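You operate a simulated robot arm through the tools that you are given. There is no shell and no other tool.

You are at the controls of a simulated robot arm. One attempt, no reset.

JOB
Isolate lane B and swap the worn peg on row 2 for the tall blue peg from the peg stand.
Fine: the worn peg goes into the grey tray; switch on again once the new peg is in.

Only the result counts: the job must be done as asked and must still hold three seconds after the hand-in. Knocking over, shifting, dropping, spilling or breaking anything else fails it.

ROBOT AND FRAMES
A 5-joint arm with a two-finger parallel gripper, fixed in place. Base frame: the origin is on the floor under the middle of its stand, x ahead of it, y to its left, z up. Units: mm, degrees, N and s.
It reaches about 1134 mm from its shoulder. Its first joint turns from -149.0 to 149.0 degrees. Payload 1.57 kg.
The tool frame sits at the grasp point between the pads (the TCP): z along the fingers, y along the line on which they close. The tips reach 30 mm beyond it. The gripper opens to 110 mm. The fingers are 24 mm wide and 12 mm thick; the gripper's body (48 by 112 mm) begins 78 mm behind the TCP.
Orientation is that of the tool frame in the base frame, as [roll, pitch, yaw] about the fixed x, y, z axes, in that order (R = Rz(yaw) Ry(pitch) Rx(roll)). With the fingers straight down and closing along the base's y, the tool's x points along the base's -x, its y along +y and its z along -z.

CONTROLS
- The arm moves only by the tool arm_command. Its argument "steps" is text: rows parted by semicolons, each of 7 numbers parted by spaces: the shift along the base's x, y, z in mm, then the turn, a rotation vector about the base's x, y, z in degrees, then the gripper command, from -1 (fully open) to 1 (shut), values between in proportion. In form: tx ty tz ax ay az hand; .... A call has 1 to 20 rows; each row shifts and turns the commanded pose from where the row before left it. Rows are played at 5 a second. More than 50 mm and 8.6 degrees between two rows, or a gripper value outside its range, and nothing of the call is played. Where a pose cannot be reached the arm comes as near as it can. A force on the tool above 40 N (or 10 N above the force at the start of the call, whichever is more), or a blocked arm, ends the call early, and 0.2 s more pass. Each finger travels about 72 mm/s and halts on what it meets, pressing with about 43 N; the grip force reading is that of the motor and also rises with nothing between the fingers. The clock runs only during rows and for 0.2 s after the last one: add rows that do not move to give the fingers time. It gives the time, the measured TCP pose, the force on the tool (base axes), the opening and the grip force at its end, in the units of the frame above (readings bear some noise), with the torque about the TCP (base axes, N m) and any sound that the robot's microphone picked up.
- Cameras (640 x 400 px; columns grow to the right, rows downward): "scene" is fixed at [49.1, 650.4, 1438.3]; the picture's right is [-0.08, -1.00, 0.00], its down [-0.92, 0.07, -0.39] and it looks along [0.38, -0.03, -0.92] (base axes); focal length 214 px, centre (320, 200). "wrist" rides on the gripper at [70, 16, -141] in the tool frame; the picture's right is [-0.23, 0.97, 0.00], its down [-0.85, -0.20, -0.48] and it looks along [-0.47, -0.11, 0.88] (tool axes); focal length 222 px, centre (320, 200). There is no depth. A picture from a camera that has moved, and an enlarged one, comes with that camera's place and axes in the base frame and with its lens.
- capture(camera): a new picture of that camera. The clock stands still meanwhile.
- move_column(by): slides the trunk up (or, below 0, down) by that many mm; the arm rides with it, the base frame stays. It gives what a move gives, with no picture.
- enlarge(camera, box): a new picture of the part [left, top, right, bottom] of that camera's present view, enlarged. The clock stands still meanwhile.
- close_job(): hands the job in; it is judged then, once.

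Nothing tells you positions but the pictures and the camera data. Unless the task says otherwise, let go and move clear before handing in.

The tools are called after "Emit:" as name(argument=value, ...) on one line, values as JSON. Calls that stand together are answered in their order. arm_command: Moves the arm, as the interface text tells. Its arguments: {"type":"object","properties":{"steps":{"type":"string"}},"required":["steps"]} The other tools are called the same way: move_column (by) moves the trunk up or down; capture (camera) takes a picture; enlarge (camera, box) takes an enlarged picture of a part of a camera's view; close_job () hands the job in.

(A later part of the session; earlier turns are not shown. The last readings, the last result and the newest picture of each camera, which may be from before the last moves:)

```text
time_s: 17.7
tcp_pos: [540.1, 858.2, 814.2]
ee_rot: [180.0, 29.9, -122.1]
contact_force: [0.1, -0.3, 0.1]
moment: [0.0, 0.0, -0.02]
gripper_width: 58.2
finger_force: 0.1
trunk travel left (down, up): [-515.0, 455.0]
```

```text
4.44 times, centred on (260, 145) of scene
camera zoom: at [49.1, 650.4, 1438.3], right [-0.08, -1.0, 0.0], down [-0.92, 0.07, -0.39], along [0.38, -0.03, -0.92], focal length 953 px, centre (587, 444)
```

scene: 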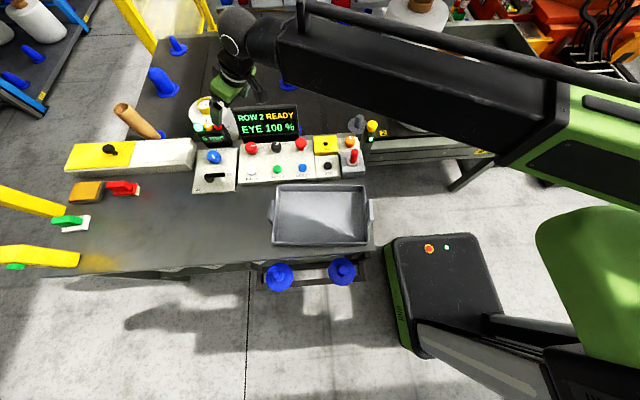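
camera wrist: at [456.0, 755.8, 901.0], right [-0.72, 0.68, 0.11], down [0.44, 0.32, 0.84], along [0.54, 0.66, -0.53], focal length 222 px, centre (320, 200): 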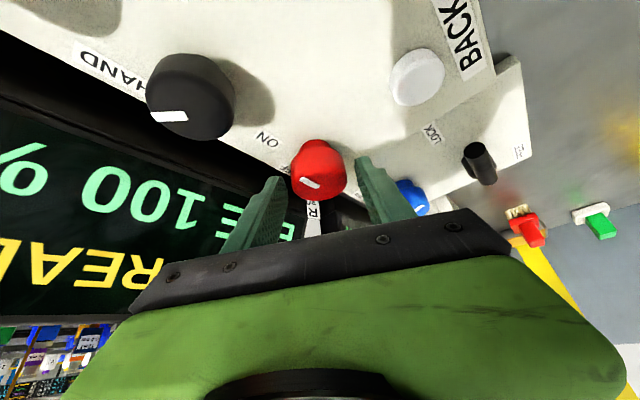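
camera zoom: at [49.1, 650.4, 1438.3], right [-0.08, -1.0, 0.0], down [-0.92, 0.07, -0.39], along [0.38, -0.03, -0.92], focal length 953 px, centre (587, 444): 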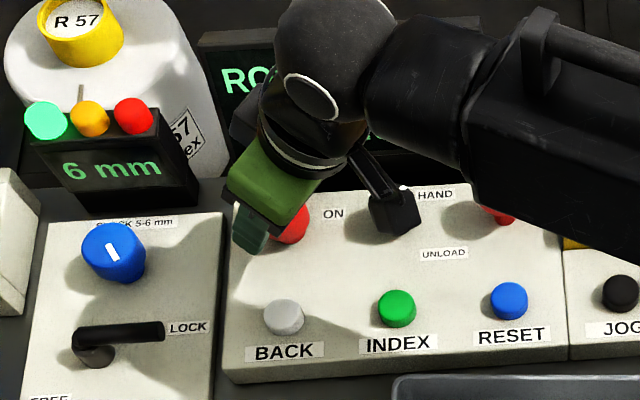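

The fingers straddle the cap with a gap on each side. I'll pre-rotate -22.5° about z, grip, and turn +45° as the first stroke.

Emit:
arm_command(steps="0 0 0 0 0 -7.5 -0.055; 0 0 0 0 0 -7.5 -0.055; 0 0 0 0 0 -7.5 -0.055; 0 0 0 0 0 0 -0.055; 0 0 0 0 0 0 -0.055")

Emit:
enlarge(camera="wrist", box=[220, 90, 440, 230])

```text
time_s: 18.9
tcp_pos: [538.0, 857.4, 814.1]
ee_rot: [180.0, 29.8, -144.7]
contact_force: [-0.4, 0.3, -0.3]
moment: [0.01, 0.02, -0.02]
gripper_width: 58.0
finger_force: 0.1
trunk travel left (down, up): [-515.0, 455.0]
```

```text
2.86 times, centred on (330, 160) of wrist
camera zoom: at [422.7, 795.1, 900.9], right [-0.4, 0.91, 0.11], down [0.53, 0.13, 0.84], along [0.75, 0.4, -0.53], focal length 635 px, centre (291, 314)
```

zoom: 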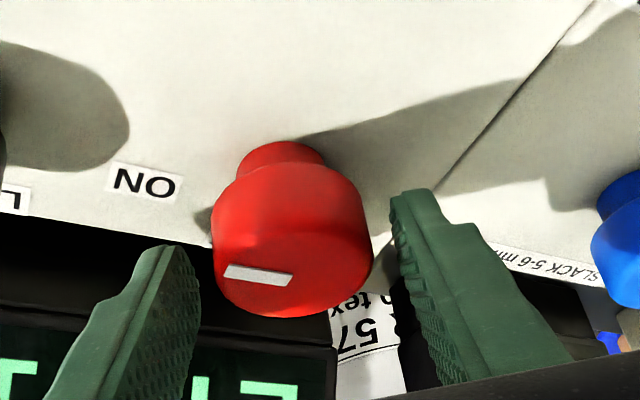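

Emit:
arm_command(steps="0 0 0 0 0 0 1; 0 0 0 0 0 0 1; 0 0 0 0 0 0 1")

Emit:
enlarge(camera="wrist", box=[220, 90, 440, 230])

```text
time_s: 19.7
tcp_pos: [538.9, 858.8, 814.7]
ee_rot: [179.9, 30.0, -144.6]
contact_force: [-2.9, 10.6, 2.7]
moment: [0.35, 0.22, 0.05]
gripper_width: 41.7
finger_force: 44.5
trunk travel left (down, up): [-515.0, 455.0]
```

```text
2.86 times, centred on (330, 160) of wrist
camera zoom: at [422.0, 795.9, 900.8], right [-0.4, 0.91, 0.11], down [0.53, 0.13, 0.84], along [0.75, 0.4, -0.53], focal length 635 px, centre (291, 314)
```

zoom: 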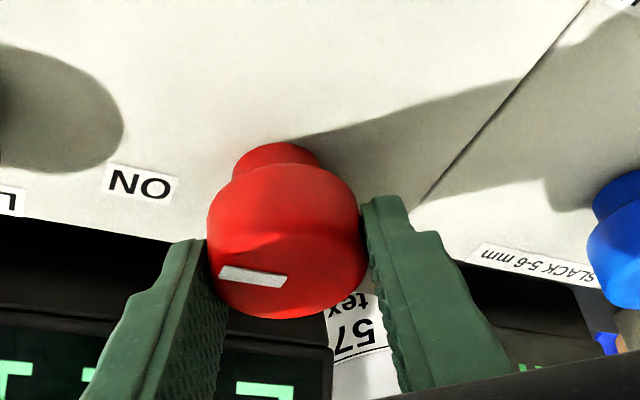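

Gripped at 41.7 mm with a mild side load. Now the turn.

Emit:
arm_command(steps="0 0 0 0 0 7.5 1; 0 0 0 0 0 7.5 1; 0 0 0 0 0 7.5 1; 0 0 0 0 0 7.5 1; 0 0 0 0 0 7.5 1; 0 0 0 0 0 7.5 1; 0 0 0 0 0 0 1")

Emit:
enlarge(camera="wrist", box=[220, 90, 440, 230])

Emit:
enlarge(camera="scene", box=[200, 90, 320, 180])

```text
time_s: 21.3
tcp_pos: [540.4, 857.4, 815.2]
ee_rot: [179.9, 29.9, -99.5]
contact_force: [2.4, 11.1, 3.7]
moment: [0.73, 0.13, 0.02]
gripper_width: 41.5
finger_force: 45.1
trunk travel left (down, up): [-515.0, 455.0]
```

```text
2.86 times, centred on (330, 160) of wrist
camera zoom: at [501.9, 731.2, 900.8], right [-0.93, 0.36, 0.11], down [0.28, 0.46, 0.84], along [0.25, 0.81, -0.53], focal length 635 px, centre (291, 314)
```

zoom: 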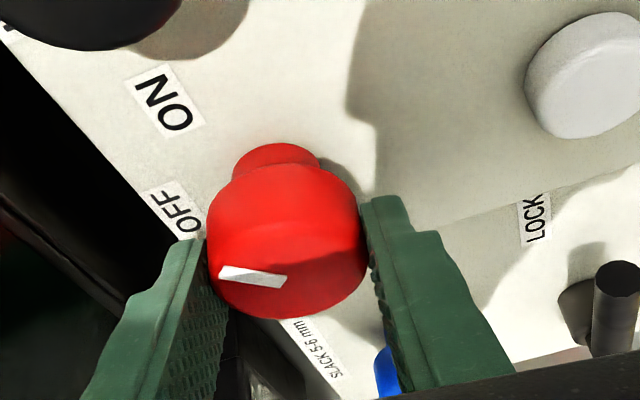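

```text
4.44 times, centred on (260, 135) of scene
camera zoom: at [49.1, 650.4, 1438.3], right [-0.08, -1.0, 0.0], down [-0.92, 0.07, -0.39], along [0.38, -0.03, -0.92], focal length 953 px, centre (587, 489)
```

zoom: 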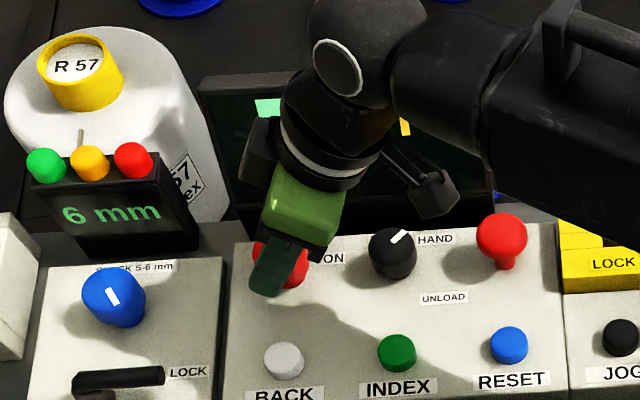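

The knob followed the gripper by 45°. I'll release, swing back 45° and take the second stroke.

Emit:
arm_command(steps="0 0 0 0 0 0 -0.055; 0 0 0 0 0 0 -0.055; 0 0 0 0 0 0 -0.055")

Emit:
enlarge(camera="wrist", box=[220, 90, 440, 230])

```text
time_s: 22.1
tcp_pos: [539.2, 859.2, 814.5]
ee_rot: [180.0, 29.8, -99.5]
contact_force: [0.3, 0.5, -0.4]
moment: [-0.02, 0.0, -0.01]
gripper_width: 58.1
finger_force: 0.1
trunk travel left (down, up): [-515.0, 455.0]
```

```text
2.86 times, centred on (330, 160) of wrist
camera zoom: at [501.4, 731.1, 900.9], right [-0.93, 0.36, 0.11], down [0.28, 0.46, 0.84], along [0.25, 0.81, -0.53], focal length 635 px, centre (291, 314)
```

zoom: 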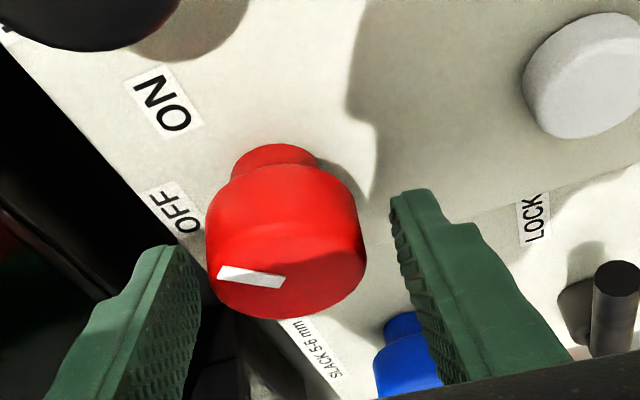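

Emit:
arm_command(steps="0 0 0 0 0 -7.5 -0.055; 0 0 0 0 0 -7.5 -0.055; 0 0 0 0 0 -7.5 -0.055; 0 0 0 0 0 -7.5 -0.055; 0 0 0 0 0 -7.5 -0.055; 0 0 0 0 0 -7.5 -0.055; 0 0 0 0 0 0 -0.055; 0 0 0 0 0 0 1; 0 0 0 0 0 0 1; 0 0 0 0 0 0 1")

Emit:
enlarge(camera="wrist", box=[220, 90, 440, 230])

```text
time_s: 24.3
tcp_pos: [538.1, 858.6, 814.3]
ee_rot: [179.8, 30.0, -144.6]
contact_force: [-2.3, 6.7, 1.1]
moment: [0.3, -0.03, 0.0]
gripper_width: 41.3
finger_force: 45.2
trunk travel left (down, up): [-515.0, 455.0]
```

```text
2.86 times, centred on (330, 160) of wrist
camera zoom: at [422.5, 796.5, 900.9], right [-0.4, 0.91, 0.11], down [0.53, 0.13, 0.84], along [0.75, 0.4, -0.53], focal length 635 px, centre (291, 314)
```

zoom: 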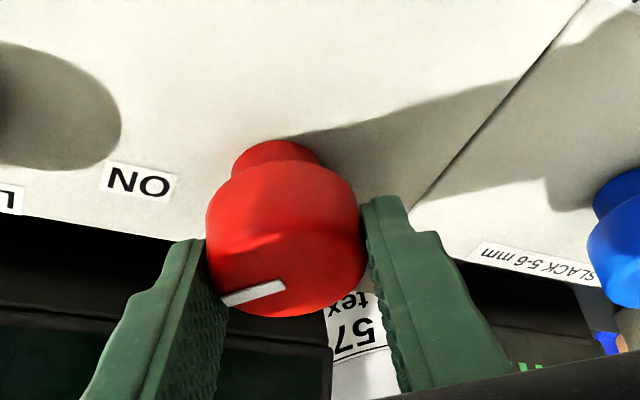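

The display has already gone dark. Finishing the second stroke to bring the mark fully to OFF.

Emit:
arm_command(steps="0 0 0 0 0 7.5 1; 0 0 0 0 0 7.5 1; 0 0 0 0 0 7.5 1; 0 0 0 0 0 7.5 1; 0 0 0 0 0 7.5 1; 0 0 0 0 0 7.5 1; 0 0 0 0 0 0 1")

Emit:
enlarge(camera="wrist", box=[220, 90, 440, 230])

Emit:
enlarge(camera="scene", box=[200, 90, 320, 180])

```text
time_s: 25.9
tcp_pos: [540.1, 857.6, 813.9]
ee_rot: [-179.9, 30.0, -99.5]
contact_force: [4.1, 21.2, 13.4]
moment: [-0.03, 0.35, 0.03]
gripper_width: 41.1
finger_force: 45.0
trunk travel left (down, up): [-515.0, 455.0]
```

```text
2.86 times, centred on (330, 160) of wrist
camera zoom: at [501.9, 731.9, 900.9], right [-0.93, 0.36, 0.11], down [0.28, 0.46, 0.84], along [0.25, 0.81, -0.53], focal length 635 px, centre (291, 314)
```

zoom: 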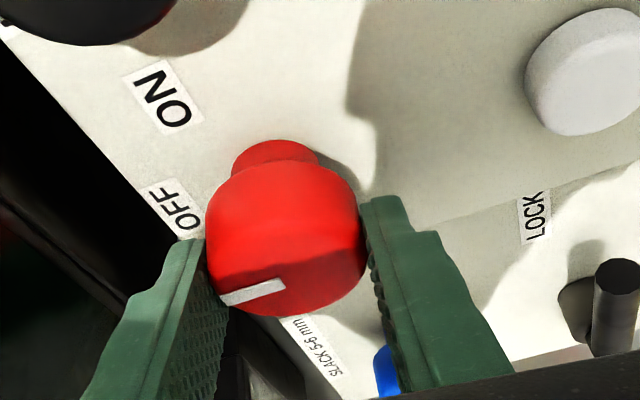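

```text
4.44 times, centred on (260, 135) of scene
camera zoom: at [49.1, 650.4, 1438.3], right [-0.08, -1.0, 0.0], down [-0.92, 0.07, -0.39], along [0.38, -0.03, -0.92], focal length 953 px, centre (587, 489)
```

zoom: 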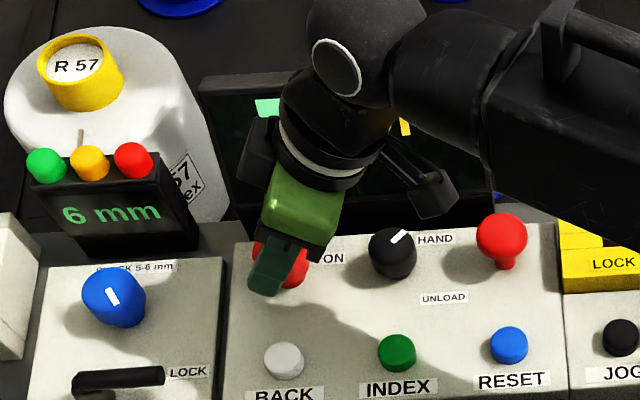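

The reaction rose to about 25 N, which may be the end stop. I'll release, raise the trunk and check the mark from above.

Emit:
arm_command(steps="0 0 0 0 0 0 -0.055; 0 0 0 0 0 0 -0.055; 0 0 0 0 0 0 -0.055")

Emit:
move_column(by=130)

Emit:
capture(camera="wrist")

Emit:
enlarge(camera="wrist", box=[260, 40, 360, 120])

Emit:
enlarge(camera="scene", box=[200, 90, 320, 190])

```text
time_s: 26.7
tcp_pos: [539.7, 856.5, 812.4]
ee_rot: [-180.0, 29.9, -99.5]
contact_force: [-0.4, 0.1, -0.4]
moment: [0.02, -0.01, 0.0]
gripper_width: 58.0
finger_force: 0.1
trunk travel left (down, up): [-515.0, 455.0]
```

```text
time_s: 28.2
tcp_pos: [539.2, 859.1, 943.4]
ee_rot: [-180.0, 29.8, -99.6]
contact_force: [0.1, -0.3, -0.4]
moment: [0.01, 0.0, 0.04]
gripper_width: 58.0
finger_force: 0.1
trunk travel left (down, up): [-645.0, 325.0]
```

```text
taken
camera wrist: at [501.7, 731.3, 1030.8], right [-0.93, 0.36, 0.11], down [0.28, 0.46, 0.84], along [0.25, 0.81, -0.53], focal length 222 px, centre (320, 200)
```

wrist: 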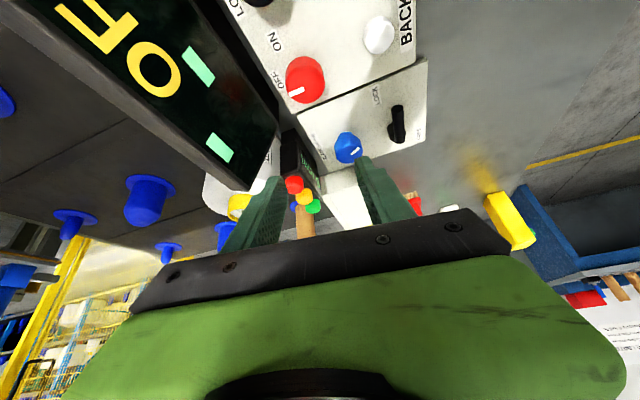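

```text
5.00 times, centred on (310, 80) of wrist
camera zoom: at [501.7, 731.3, 1030.8], right [-0.93, 0.36, 0.11], down [0.28, 0.46, 0.84], along [0.25, 0.81, -0.53], focal length 1111 px, centre (370, 800)
```

zoom: 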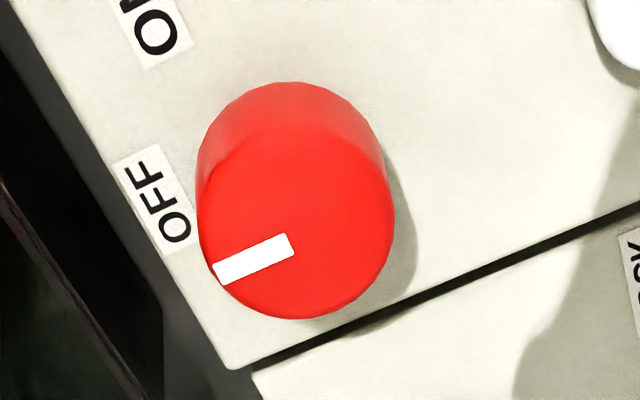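

```text
4.00 times, centred on (260, 140) of scene
camera zoom: at [49.1, 650.4, 1438.3], right [-0.08, -1.0, 0.0], down [-0.92, 0.07, -0.39], along [0.38, -0.03, -0.92], focal length 858 px, centre (560, 440)
```

zoom: 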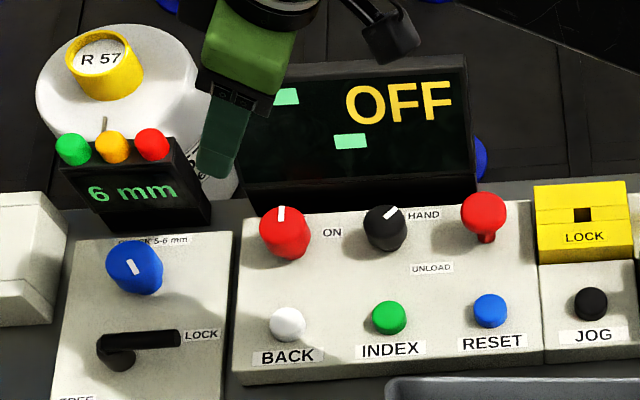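

The display now reads OFF and the mark points to OFF. Next is the lock pin. It stands at about (456, 503), top near z 855, and the LOCK hole is near (543, 589, 786). I'll bring the tool upright again and move back above the pin, turning to yaw 180.

Emit:
arm_command(steps="-4.2 -24.6 -12.3 -7.395 1.251 0 -0.055; -4.4 -25.9 -8.9 -7.395 1.251 0 -0.055; -4.5 -26.8 -5.4 -7.395 1.251 0 -0.055; -4.6 -27.3 -1.8 -7.395 1.251 0 -0.055; 0 0 0 0 0 0 -0.055; 0 0 0 0 0 0 -0.055")

Emit:
move_column(by=60)

```text
time_s: 29.6
tcp_pos: [523.7, 751.2, 911.4]
ee_rot: [-180.0, -0.1, -99.6]
contact_force: [-0.5, -0.4, -0.5]
moment: [0.02, -0.01, -0.01]
gripper_width: 58.0
finger_force: 0.1
out of reach, approached as far as the arm can: row 3
trunk travel left (down, up): [-645.0, 325.0]
```

```text
time_s: 30.6
tcp_pos: [523.4, 752.9, 972.2]
ee_rot: [-180.0, -0.1, -99.6]
contact_force: [0.2, 1.3, -0.3]
moment: [-0.02, 0.02, -0.01]
gripper_width: 58.2
finger_force: 0.1
trunk travel left (down, up): [-705.0, 265.0]
```

Emit:
arm_command(steps="-6.8 -25 0 0 0 -8.04 -1; -6.8 -25 0 0 0 -8.04 -1; -6.8 -25 0 0 0 -8.04 -1; -6.8 -25 0 0 0 -8.04 -1; -6.8 -25 0 0 0 -8.04 -1; -6.8 -25 0 0 0 -8.04 -1; -6.8 -25 0 0 0 -8.04 -1; -6.8 -25 0 0 0 -8.04 -1; -6.8 -25 0 0 0 -8.04 -1; -6.8 -25 0 0 0 -8.04 -1; 0 0 0 0 0 0 -1; 0 0 0 0 0 0 -1")

Emit:
capture(camera="wrist")

Emit:
enlarge(camera="wrist", box=[270, 100, 430, 200])

```text
time_s: 33.2
tcp_pos: [455.8, 502.7, 972.5]
ee_rot: [180.0, -0.1, 179.9]
contact_force: [-1.0, 1.0, 0.2]
moment: [0.04, 0.01, -0.03]
gripper_width: 110.2
finger_force: 0.0
trunk travel left (down, up): [-705.0, 265.0]
```

```text
taken
camera wrist: at [386.2, 519.5, 1112.9], right [0.23, 0.97, 0.0], down [0.86, -0.2, 0.48], along [0.46, -0.11, -0.88], focal length 222 px, centre (320, 200)
```

wrist: 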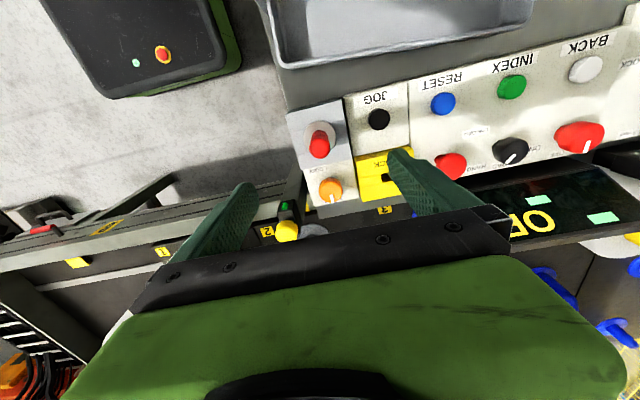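

```text
4.00 times, centred on (350, 150) of wrist
camera zoom: at [386.2, 519.5, 1112.9], right [0.23, 0.97, 0.0], down [0.86, -0.2, 0.48], along [0.46, -0.11, -0.88], focal length 888 px, centre (200, 400)
```

zoom: 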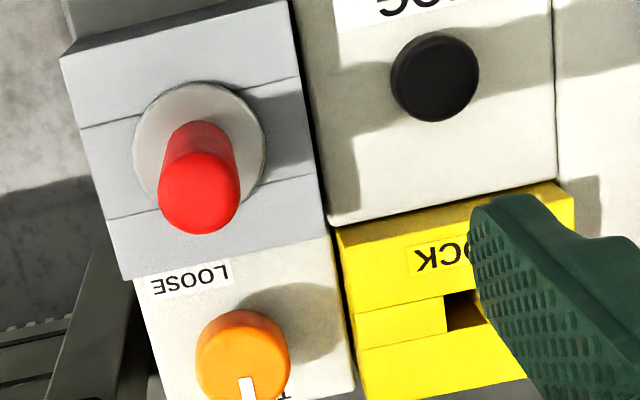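

The pin sits exactly on the tool axis. I'll narrow to 60 mm and lower the trunk 136 mm so the tips stop just above the collar.

Emit:
arm_command(steps="0 0 0 0 0 0 -0.09; 0 0 0 0 0 0 -0.09; 0 0 0 0 0 0 -0.09; 0 0 0 0 0 0 -0.09")

Emit:
move_column(by=-100)

Emit:
enlarge(camera="wrist", box=[220, 110, 420, 235])

Emit:
enlarge(camera="scene", box=[300, 110, 400, 180])

```text
time_s: 34.2
tcp_pos: [455.1, 503.5, 972.0]
ee_rot: [180.0, -0.1, 180.0]
contact_force: [0.7, 0.0, 0.6]
moment: [0.03, 0.0, 0.03]
gripper_width: 59.8
finger_force: 0.0
trunk travel left (down, up): [-705.0, 265.0]
```

```text
time_s: 35.6
tcp_pos: [455.5, 503.4, 872.0]
ee_rot: [-180.0, -0.1, -180.0]
contact_force: [-0.3, 0.4, 0.4]
moment: [0.01, -0.01, 0.02]
gripper_width: 60.1
finger_force: 0.0
trunk travel left (down, up): [-605.0, 365.0]
```

```text
3.20 times, centred on (320, 172) of wrist
camera zoom: at [386.2, 519.4, 1013.0], right [0.23, 0.97, 0.0], down [0.86, -0.2, 0.48], along [0.46, -0.11, -0.88], focal length 711 px, centre (320, 288)
```

zoom: 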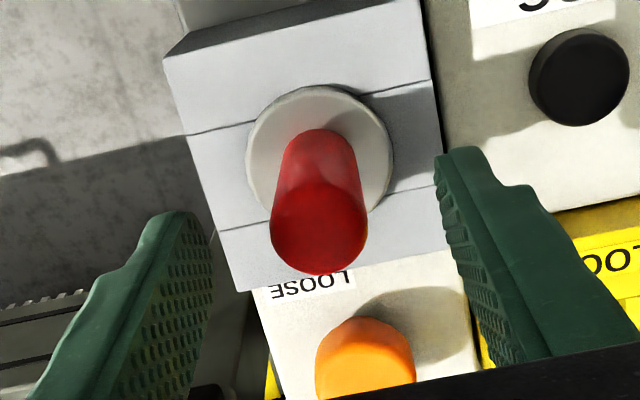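

```text
5.71 times, centred on (350, 145) of scene
camera zoom: at [49.1, 650.4, 1438.3], right [-0.08, -1.0, 0.0], down [-0.92, 0.07, -0.39], along [0.38, -0.03, -0.92], focal length 1226 px, centre (149, 514)
```

zoom: 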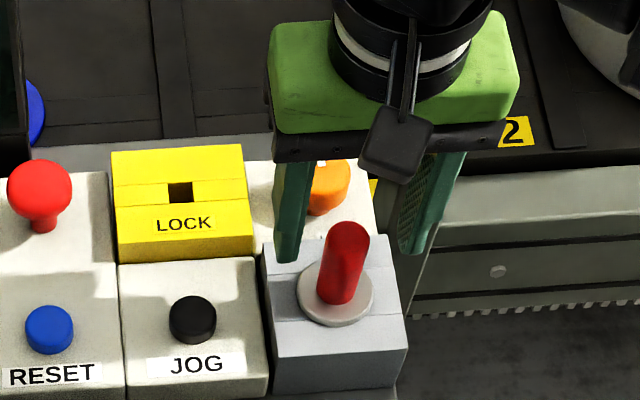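

Emit:
move_column(by=-40)

Emit:
enlarge(camera="wrist", box=[220, 110, 420, 235])

```text
time_s: 36.4
tcp_pos: [456.6, 503.0, 832.5]
ee_rot: [-180.0, -0.1, 179.9]
contact_force: [0.3, -0.9, 0.2]
moment: [-0.02, 0.03, 0.0]
gripper_width: 59.8
finger_force: 0.1
trunk travel left (down, up): [-565.0, 405.0]
```

```text
3.20 times, centred on (320, 172) of wrist
camera zoom: at [386.3, 519.3, 973.0], right [0.23, 0.97, 0.0], down [0.86, -0.2, 0.48], along [0.46, -0.11, -0.88], focal length 711 px, centre (320, 288)
```

zoom: 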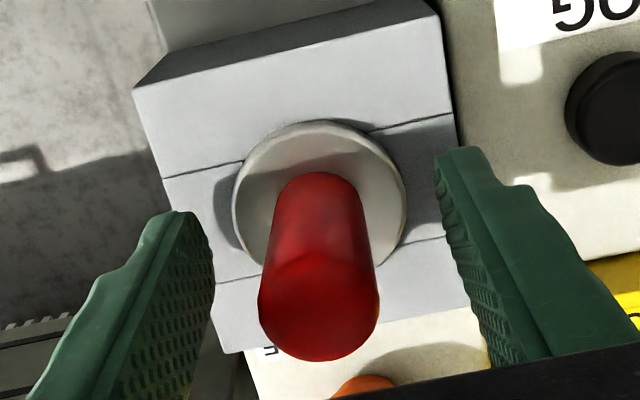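

The pin stands centred between the fingers. Gripping it now.

Emit:
arm_command(steps="0 0 0 0 0 0 1; 0 0 0 0 0 0 1; 0 0 0 0 0 0 1; 0 0 0 0 0 0 1")

Emit:
enlarge(camera="wrist", box=[220, 110, 420, 235])

```text
time_s: 37.4
tcp_pos: [455.7, 501.9, 831.6]
ee_rot: [-179.9, -0.1, 179.9]
contact_force: [0.2, -0.2, 0.4]
moment: [0.01, 0.0, 0.0]
gripper_width: 24.5
finger_force: 36.1
trunk travel left (down, up): [-565.0, 405.0]
```

```text
3.20 times, centred on (320, 172) of wrist
camera zoom: at [386.3, 519.3, 973.0], right [0.23, 0.97, 0.0], down [0.86, -0.2, 0.48], along [0.46, -0.11, -0.88], focal length 711 px, centre (320, 288)
```

zoom: 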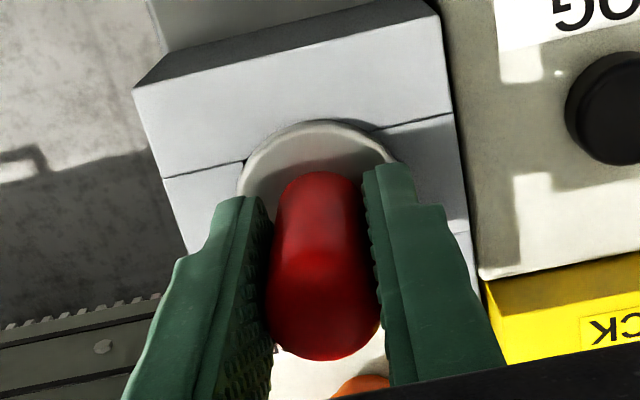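

Gripped at 24.5 mm without side load. Lifting a little to see whether it comes out freely.

Emit:
move_column(by=20)

Emit:
enlarge(camera="wrist", box=[220, 80, 420, 205])

Emit:
enlarge(camera="scene", box=[320, 120, 400, 180])

```text
time_s: 38.1
tcp_pos: [455.7, 502.8, 852.3]
ee_rot: [-179.9, -0.1, -180.0]
contact_force: [-0.7, -0.5, -1.5]
moment: [-0.01, -0.03, 0.02]
gripper_width: 24.8
finger_force: 36.6
trunk travel left (down, up): [-585.0, 385.0]
```

```text
3.20 times, centred on (320, 142) of wrist
camera zoom: at [386.3, 519.5, 992.9], right [0.23, 0.97, 0.0], down [0.86, -0.2, 0.48], along [0.46, -0.11, -0.88], focal length 711 px, centre (320, 384)
```

zoom: 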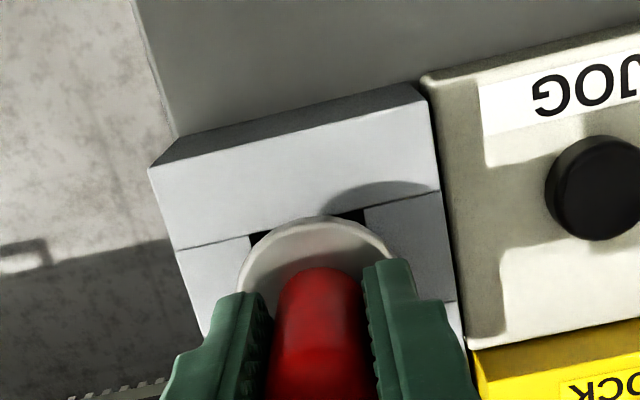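

```text
6.67 times, centred on (360, 150) of scene
camera zoom: at [49.1, 650.4, 1438.3], right [-0.08, -1.0, 0.0], down [-0.92, 0.07, -0.39], along [0.38, -0.03, -0.92], focal length 1430 px, centre (53, 533)
```

zoom: 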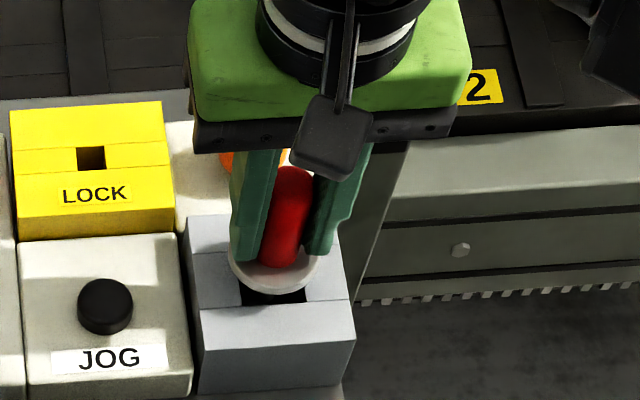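

It comes out freely; the holder's hole is wider than the lock's. Lifting further to see the pin's lower end.

Emit:
move_column(by=60)

Emit:
enlarge(camera="wrist", box=[240, 100, 420, 215])

Emit:
enlarge(camera="scene", box=[320, 100, 400, 170])

```text
time_s: 39.1
tcp_pos: [457.0, 502.5, 912.7]
ee_rot: [-180.0, -0.1, -179.9]
contact_force: [0.3, -0.2, -0.5]
moment: [0.02, -0.08, -0.02]
gripper_width: 24.8
finger_force: 36.6
trunk travel left (down, up): [-645.0, 325.0]
```

```text
3.48 times, centred on (330, 158) of wrist
camera zoom: at [386.3, 519.6, 1052.9], right [0.23, 0.97, 0.0], down [0.86, -0.2, 0.48], along [0.46, -0.11, -0.88], focal length 773 px, centre (285, 348)
```

zoom: 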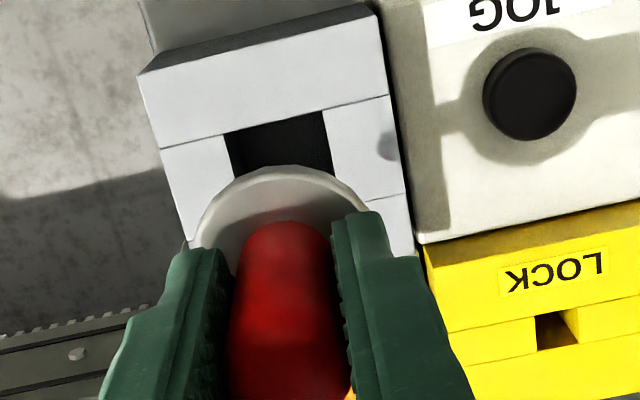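

```text
5.71 times, centred on (360, 135) of scene
camera zoom: at [49.1, 650.4, 1438.3], right [-0.08, -1.0, 0.0], down [-0.92, 0.07, -0.39], along [0.38, -0.03, -0.92], focal length 1226 px, centre (91, 571)
```

zoom: 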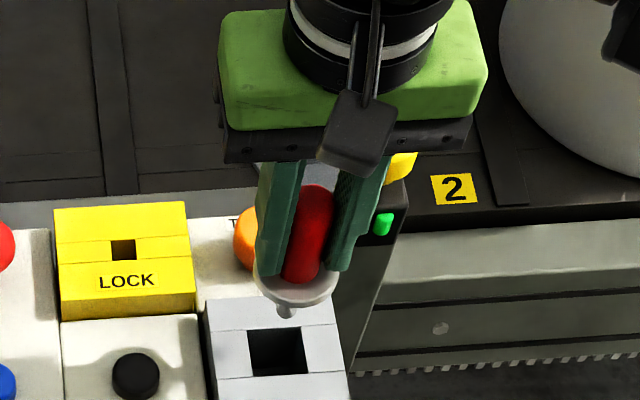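

The pin has a short, thin spigot under the collar. Now I need a precise fix on the LOCK hole from this view.

Emit:
enlarge(camera="wrist", box=[355, 155, 440, 215])

Emit:
enlarge(camera="scene", box=[312, 132, 342, 156])

Emit:
enlarge(camera="scene", box=[335, 130, 370, 155])

```text
6.67 times, centred on (398, 185) of wrist
camera zoom: at [386.3, 519.6, 1052.9], right [0.23, 0.97, 0.0], down [0.86, -0.2, 0.48], along [0.46, -0.11, -0.88], focal length 1481 px, centre (-197, 300)
```

zoom: 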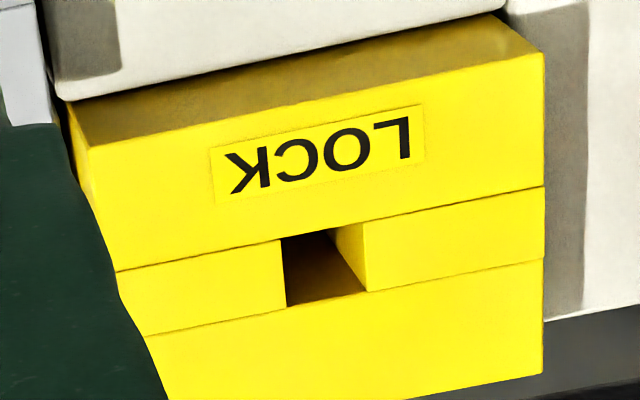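

```text
16.00 times, centred on (327, 144) of scene
camera zoom: at [49.1, 650.4, 1438.3], right [-0.08, -1.0, 0.0], down [-0.92, 0.07, -0.39], along [0.38, -0.03, -0.92], focal length 3432 px, centre (208, 1096)
```

zoom: 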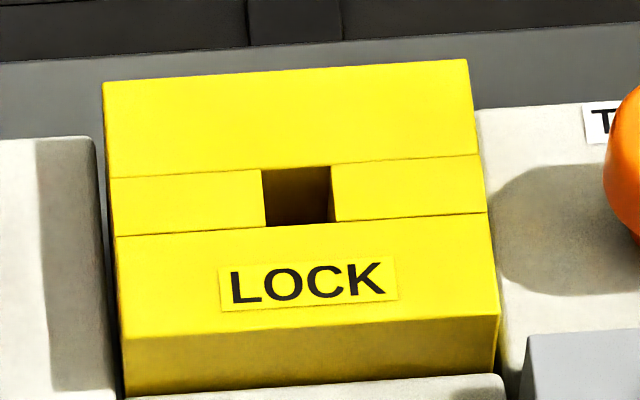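

```text
16.00 times, centred on (352, 142) of scene
camera zoom: at [49.1, 650.4, 1438.3], right [-0.08, -1.0, 0.0], down [-0.92, 0.07, -0.39], along [0.38, -0.03, -0.92], focal length 3432 px, centre (-200, 1120)
```

zoom: 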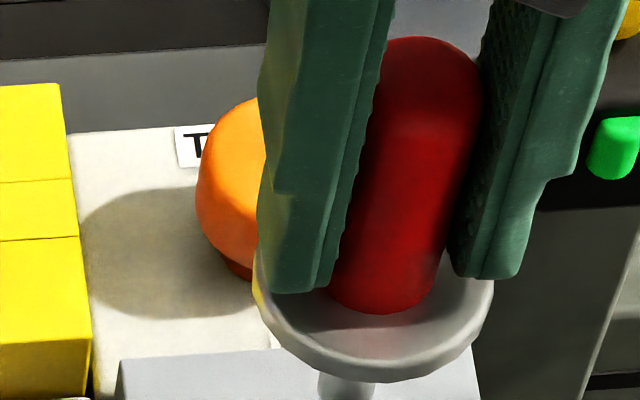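

The LOCK hole is about 16 mm square, centred near (544.2, 590.8, 785), and the spigot is about 12.5 mm thick. I'll carry the pin across at this height with the orientation unchanged.

Emit:
arm_command(steps="22.1 22 0 0 0 0 1; 22.1 22 0 0 0 0 1; 22.1 22 0 0 0 0 1; 22.1 22 0 0 0 0 1; 0 0 0 0 0 0 1; 0 0 0 0 0 0 1")

Emit:
enlarge(camera="scene", box=[300, 105, 350, 160])

Emit:
enlarge(camera="wrist", box=[240, 100, 420, 215])

```text
time_s: 40.5
tcp_pos: [542.9, 590.4, 910.7]
ee_rot: [180.0, -0.1, 179.9]
contact_force: [0.2, -0.4, -0.2]
moment: [0.02, 0.03, 0.02]
gripper_width: 24.7
finger_force: 36.2
trunk travel left (down, up): [-645.0, 325.0]
```

```text
7.27 times, centred on (325, 132) of scene
camera zoom: at [49.1, 650.4, 1438.3], right [-0.08, -1.0, 0.0], down [-0.92, 0.07, -0.39], along [0.38, -0.03, -0.92], focal length 1560 px, centre (284, 691)
```

zoom: 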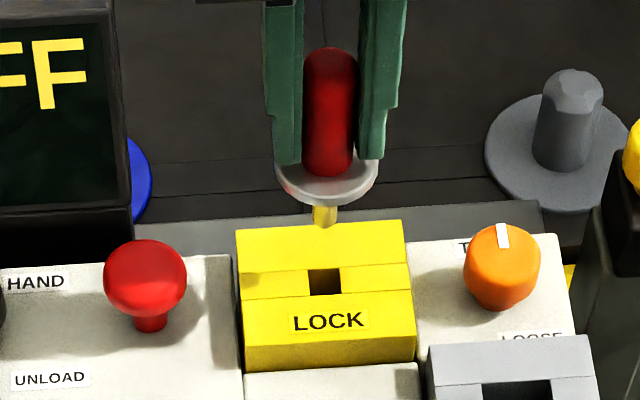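

```text
3.48 times, centred on (330, 158) of wrist
camera zoom: at [474.1, 607.3, 1052.9], right [0.23, 0.97, 0.0], down [0.86, -0.2, 0.48], along [0.46, -0.11, -0.88], focal length 773 px, centre (285, 348)
```

zoom: 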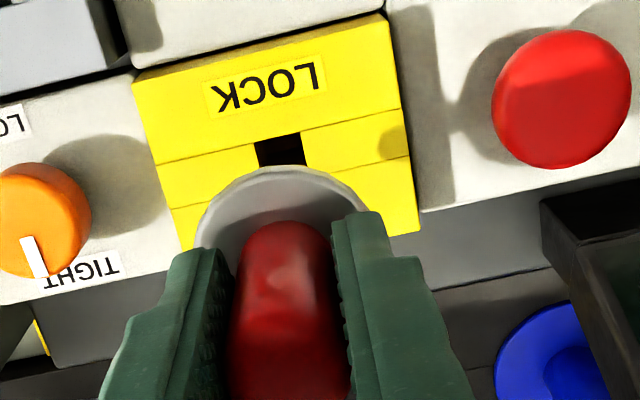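

Emit:
enlarge(camera="wrist", box=[295, 125, 345, 160])

Emit:
enlarge(camera="scene", box=[312, 125, 340, 150])

```text
11.43 times, centred on (320, 142) of wrist
camera zoom: at [474.1, 607.3, 1052.9], right [0.23, 0.97, 0.0], down [0.86, -0.2, 0.48], along [0.46, -0.11, -0.88], focal length 2538 px, centre (320, 857)
```

zoom: 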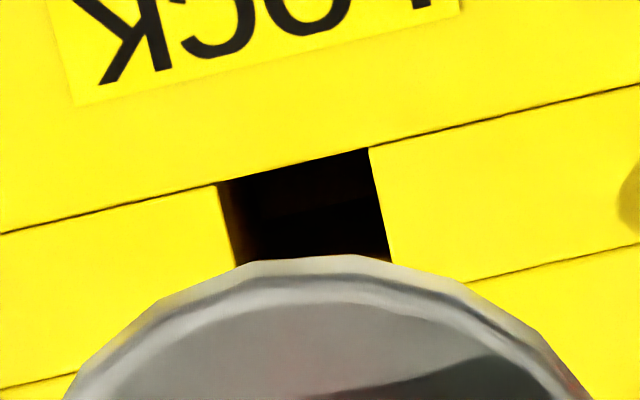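

```text
16.00 times, centred on (326, 138) of scene
camera zoom: at [49.1, 650.4, 1438.3], right [-0.08, -1.0, 0.0], down [-0.92, 0.07, -0.39], along [0.38, -0.03, -0.92], focal length 3432 px, centre (224, 1200)
```

zoom: 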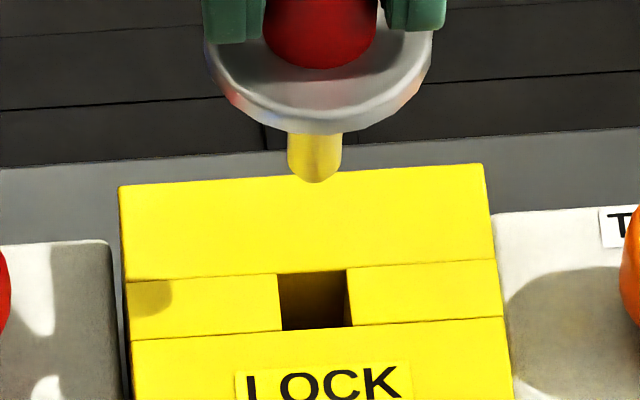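

The spigot's tip is rounded, and both views put it about 1.3 mm too far in +y. I'll correct that, then lower until just above the hole and check.

Emit:
arm_command(steps="0.2 -1.3 0 0 0 0 1; 0 0 0 0 0 0 1")

Emit:
move_column(by=-36)

Emit:
enlarge(camera="scene", box=[312, 125, 340, 150])

Emit:
enlarge(camera="wrist", box=[270, 110, 370, 180])

```text
time_s: 41.1
tcp_pos: [543.6, 588.8, 914.3]
ee_rot: [180.0, -0.1, -180.0]
contact_force: [0.0, -0.4, -1.5]
moment: [0.0, -0.02, 0.01]
gripper_width: 24.5
finger_force: 36.2
trunk travel left (down, up): [-645.0, 325.0]
```

```text
time_s: 41.9
tcp_pos: [543.2, 589.8, 876.2]
ee_rot: [179.9, -0.1, 179.9]
contact_force: [0.6, 0.7, -0.6]
moment: [0.01, 0.01, -0.01]
gripper_width: 24.7
finger_force: 36.4
trunk travel left (down, up): [-609.0, 361.0]
```

```text
16.00 times, centred on (326, 138) of scene
camera zoom: at [49.1, 650.4, 1438.3], right [-0.08, -1.0, 0.0], down [-0.92, 0.07, -0.39], along [0.38, -0.03, -0.92], focal length 3432 px, centre (224, 1200)
```

zoom: 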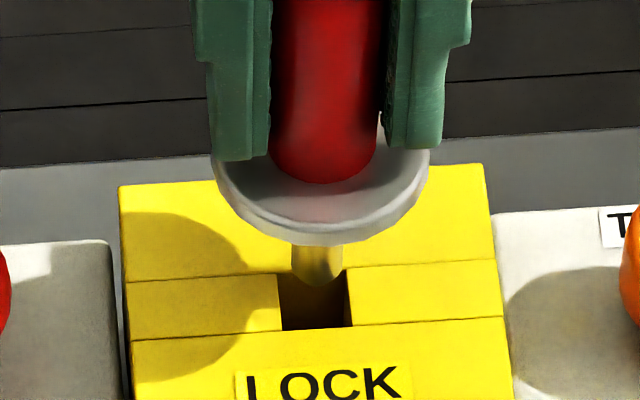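

```text
5.71 times, centred on (320, 145) of wrist
camera zoom: at [474.1, 605.8, 1016.9], right [0.23, 0.97, 0.0], down [0.86, -0.2, 0.48], along [0.46, -0.11, -0.88], focal length 1269 px, centre (320, 514)
```

zoom: 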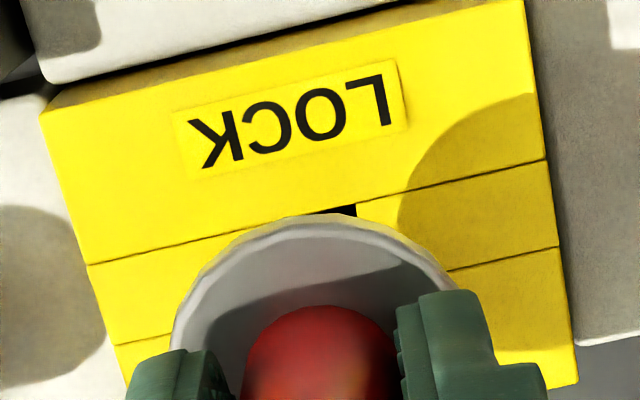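

Aligned: the tip is just above the opening. Lowering in small steps while watching the force.

Emit:
move_column(by=-10)

Emit:
enlarge(camera="scene", box=[312, 125, 340, 150])

```text
time_s: 42.5
tcp_pos: [543.4, 589.6, 866.0]
ee_rot: [180.0, -0.2, 180.0]
contact_force: [-8.8, -0.6, -4.6]
moment: [-0.01, 0.76, -0.01]
gripper_width: 24.7
finger_force: 36.4
trunk travel left (down, up): [-599.0, 371.0]
```

```text
16.00 times, centred on (326, 138) of scene
camera zoom: at [49.1, 650.4, 1438.3], right [-0.08, -1.0, 0.0], down [-0.92, 0.07, -0.39], along [0.38, -0.03, -0.92], focal length 3432 px, centre (224, 1200)
```

zoom: 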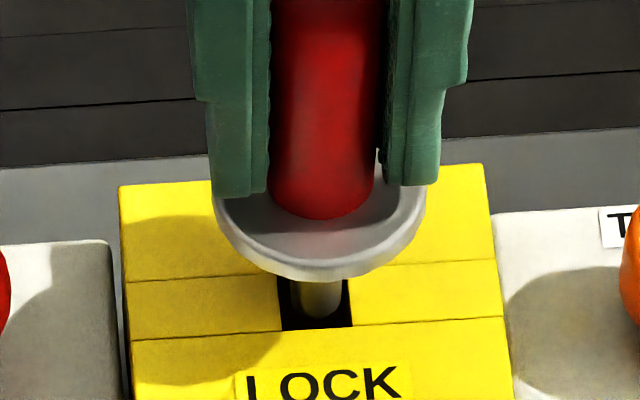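

The force says the spigot touches the +x wall. I'll ease it 1.5 mm toward -x.

Emit:
arm_command(steps="-1 0 0 0 0 0 1; -0.7 0 0 0 0 0 1; 0 0 0 0 0 0 1")

Emit:
enlarge(camera="scene", box=[312, 125, 340, 150])

```text
time_s: 43.3
tcp_pos: [542.5, 589.7, 865.7]
ee_rot: [-180.0, -0.1, 180.0]
contact_force: [-6.5, 0.8, -1.4]
moment: [0.11, 0.43, 0.01]
gripper_width: 24.4
finger_force: 36.4
trunk travel left (down, up): [-599.0, 371.0]
```

```text
16.00 times, centred on (326, 138) of scene
camera zoom: at [49.1, 650.4, 1438.3], right [-0.08, -1.0, 0.0], down [-0.92, 0.07, -0.39], along [0.38, -0.03, -0.92], focal length 3432 px, centre (224, 1200)
```

zoom: 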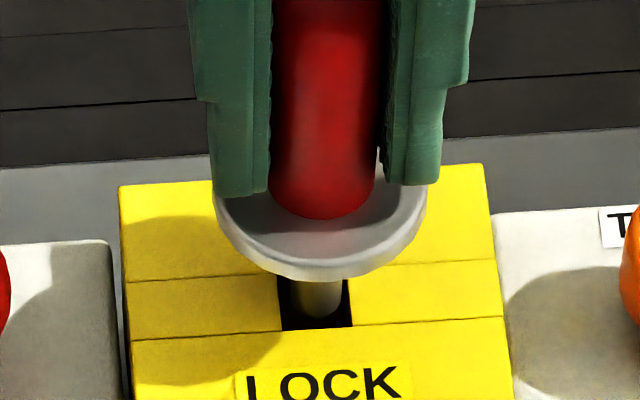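

Emit:
arm_command(steps="-1 0 0 0 0 0 1; -0.8 0 0 0 0 0 1; 0 0 0 0 0 0 1")

```text
time_s: 44.1
tcp_pos: [540.9, 591.0, 865.9]
ee_rot: [-180.0, -0.1, 180.0]
contact_force: [-1.0, 0.4, -1.7]
moment: [-0.02, -0.03, -0.02]
gripper_width: 24.5
finger_force: 36.6
trunk travel left (down, up): [-599.0, 371.0]
```

Emit:
arm_command(steps="-0.8 0 0 0 0 0 1; 0 0 0 0 0 0 1")

Emit:
move_column(by=-10)

Emit:
enlarge(camera="scene", box=[312, 125, 340, 150])

```text
time_s: 44.7
tcp_pos: [538.8, 589.8, 866.7]
ee_rot: [-180.0, 0.0, -180.0]
contact_force: [0.0, 0.4, -1.0]
moment: [0.03, 0.0, 0.01]
gripper_width: 24.6
finger_force: 35.9
trunk travel left (down, up): [-599.0, 371.0]
```

```text
time_s: 45.2
tcp_pos: [540.0, 588.8, 855.5]
ee_rot: [-180.0, -0.1, 179.9]
contact_force: [-0.7, -1.1, -1.0]
moment: [0.01, 0.03, 0.03]
gripper_width: 24.5
finger_force: 36.0
trunk travel left (down, up): [-589.0, 381.0]
```

```text
16.00 times, centred on (326, 138) of scene
camera zoom: at [49.1, 650.4, 1438.3], right [-0.08, -1.0, 0.0], down [-0.92, 0.07, -0.39], along [0.38, -0.03, -0.92], focal length 3432 px, centre (224, 1200)
```

zoom: 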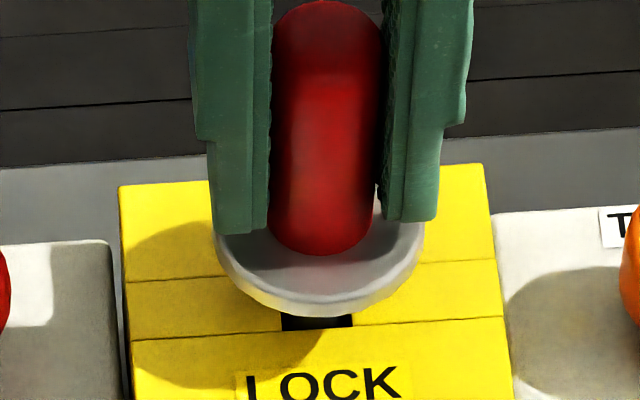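

No resistance. Continuing down.

Emit:
move_column(by=-14)

Emit:
enlarge(camera="scene", box=[312, 125, 340, 150])

```text
time_s: 45.9
tcp_pos: [539.9, 589.1, 841.5]
ee_rot: [-179.9, -0.1, 179.9]
contact_force: [-1.0, 0.1, -0.9]
moment: [0.01, 0.03, 0.0]
gripper_width: 24.3
finger_force: 35.9
trunk travel left (down, up): [-575.0, 395.0]
```

```text
16.00 times, centred on (326, 138) of scene
camera zoom: at [49.1, 650.4, 1438.3], right [-0.08, -1.0, 0.0], down [-0.92, 0.07, -0.39], along [0.38, -0.03, -0.92], focal length 3432 px, centre (224, 1200)
```

zoom: 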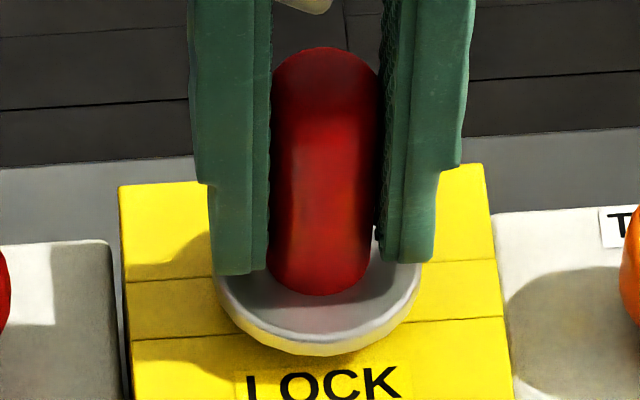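

Emit:
move_column(by=-6)

Emit:
enlarge(camera="scene", box=[312, 125, 340, 150])

Emit:
enlarge(camera="wrist", box=[270, 110, 370, 180])

```text
time_s: 46.4
tcp_pos: [540.6, 589.3, 836.3]
ee_rot: [-180.0, 0.0, 179.9]
contact_force: [0.4, -0.1, -0.2]
moment: [-0.03, 0.02, -0.01]
gripper_width: 24.5
finger_force: 36.6
trunk travel left (down, up): [-569.0, 401.0]
```

```text
16.00 times, centred on (326, 138) of scene
camera zoom: at [49.1, 650.4, 1438.3], right [-0.08, -1.0, 0.0], down [-0.92, 0.07, -0.39], along [0.38, -0.03, -0.92], focal length 3432 px, centre (224, 1200)
```

zoom: 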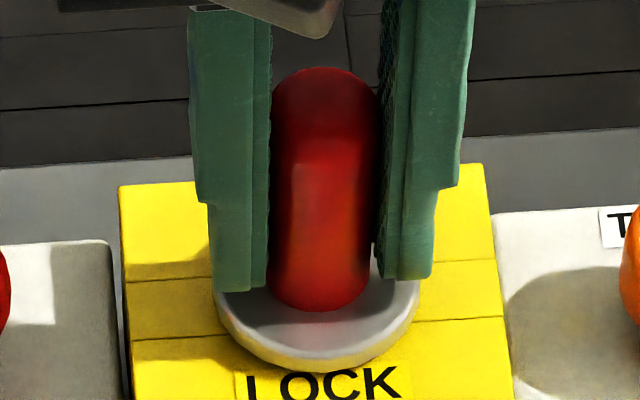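

```text
5.71 times, centred on (320, 145) of wrist
camera zoom: at [470.9, 606.0, 976.9], right [0.23, 0.97, 0.0], down [0.86, -0.2, 0.48], along [0.46, -0.11, -0.88], focal length 1269 px, centre (320, 514)
```

zoom: 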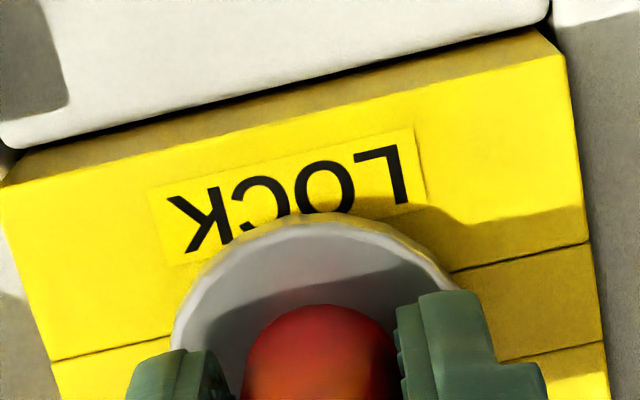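

Emit:
move_column(by=-4)

Emit:
move_column(by=-2)

```text
time_s: 46.9
tcp_pos: [541.3, 589.7, 830.8]
ee_rot: [180.0, -0.1, -180.0]
contact_force: [0.1, -0.7, 1.1]
moment: [0.03, -0.02, 0.0]
gripper_width: 24.7
finger_force: 35.9
trunk travel left (down, up): [-565.0, 405.0]
```

```text
time_s: 47.5
tcp_pos: [540.5, 588.8, 831.8]
ee_rot: [179.9, 0.0, 179.9]
contact_force: [4.5, 8.5, 26.4]
moment: [-0.03, -0.15, -0.01]
gripper_width: 24.7
finger_force: 36.0
trunk travel left (down, up): [-563.0, 407.0]
```

Contact at 26 N: the collar is seated on the LOCK block. I'll relieve the pressure slightly and let go.

Emit:
move_column(by=1.5)

Emit:
arm_command(steps="0 0 0 0 0 0 0.3; 0 0 0 0 0 0 0; 0 0 0 0 0 0 0; 0 0 0 0 0 0 0")

Emit:
capture(camera="scene")

Emit:
enlarge(camera="scene", box=[300, 105, 360, 160])

```text
time_s: 48.0
tcp_pos: [539.3, 588.1, 831.5]
ee_rot: [-179.9, -0.1, -179.9]
contact_force: [-0.7, 0.6, 4.3]
moment: [0.02, -0.06, 0.02]
gripper_width: 24.8
finger_force: 36.5
trunk travel left (down, up): [-565.0, 405.0]
```

```text
time_s: 49.0
tcp_pos: [540.6, 589.2, 831.1]
ee_rot: [179.9, -0.2, -180.0]
contact_force: [0.1, -0.6, 0.2]
moment: [0.0, 0.0, 0.01]
gripper_width: 55.0
finger_force: 0.0
trunk travel left (down, up): [-565.0, 405.0]
```

```text
taken
```

scene: 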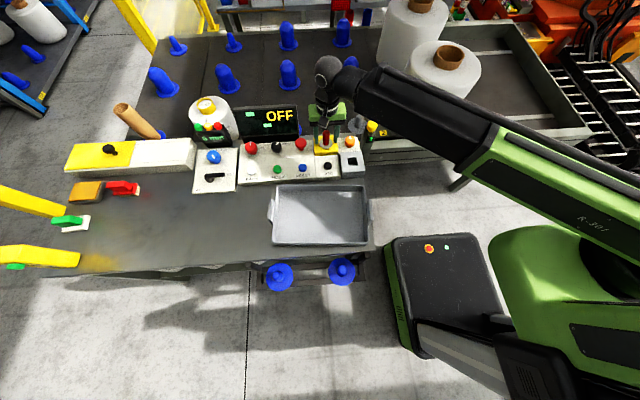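

```text
7.27 times, centred on (330, 132) of scene
camera zoom: at [49.1, 650.4, 1438.3], right [-0.08, -1.0, 0.0], down [-0.92, 0.07, -0.39], along [0.38, -0.03, -0.92], focal length 1560 px, centre (247, 691)
```

zoom: 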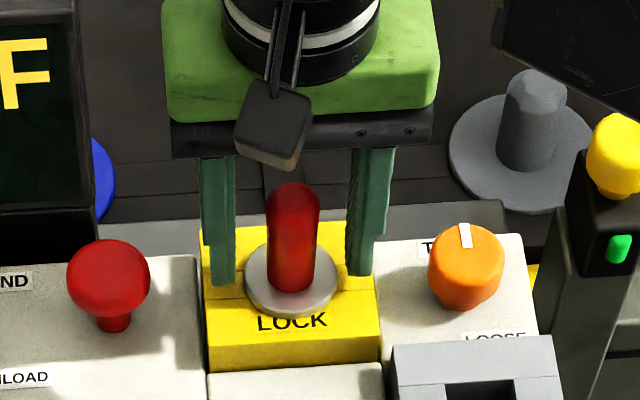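

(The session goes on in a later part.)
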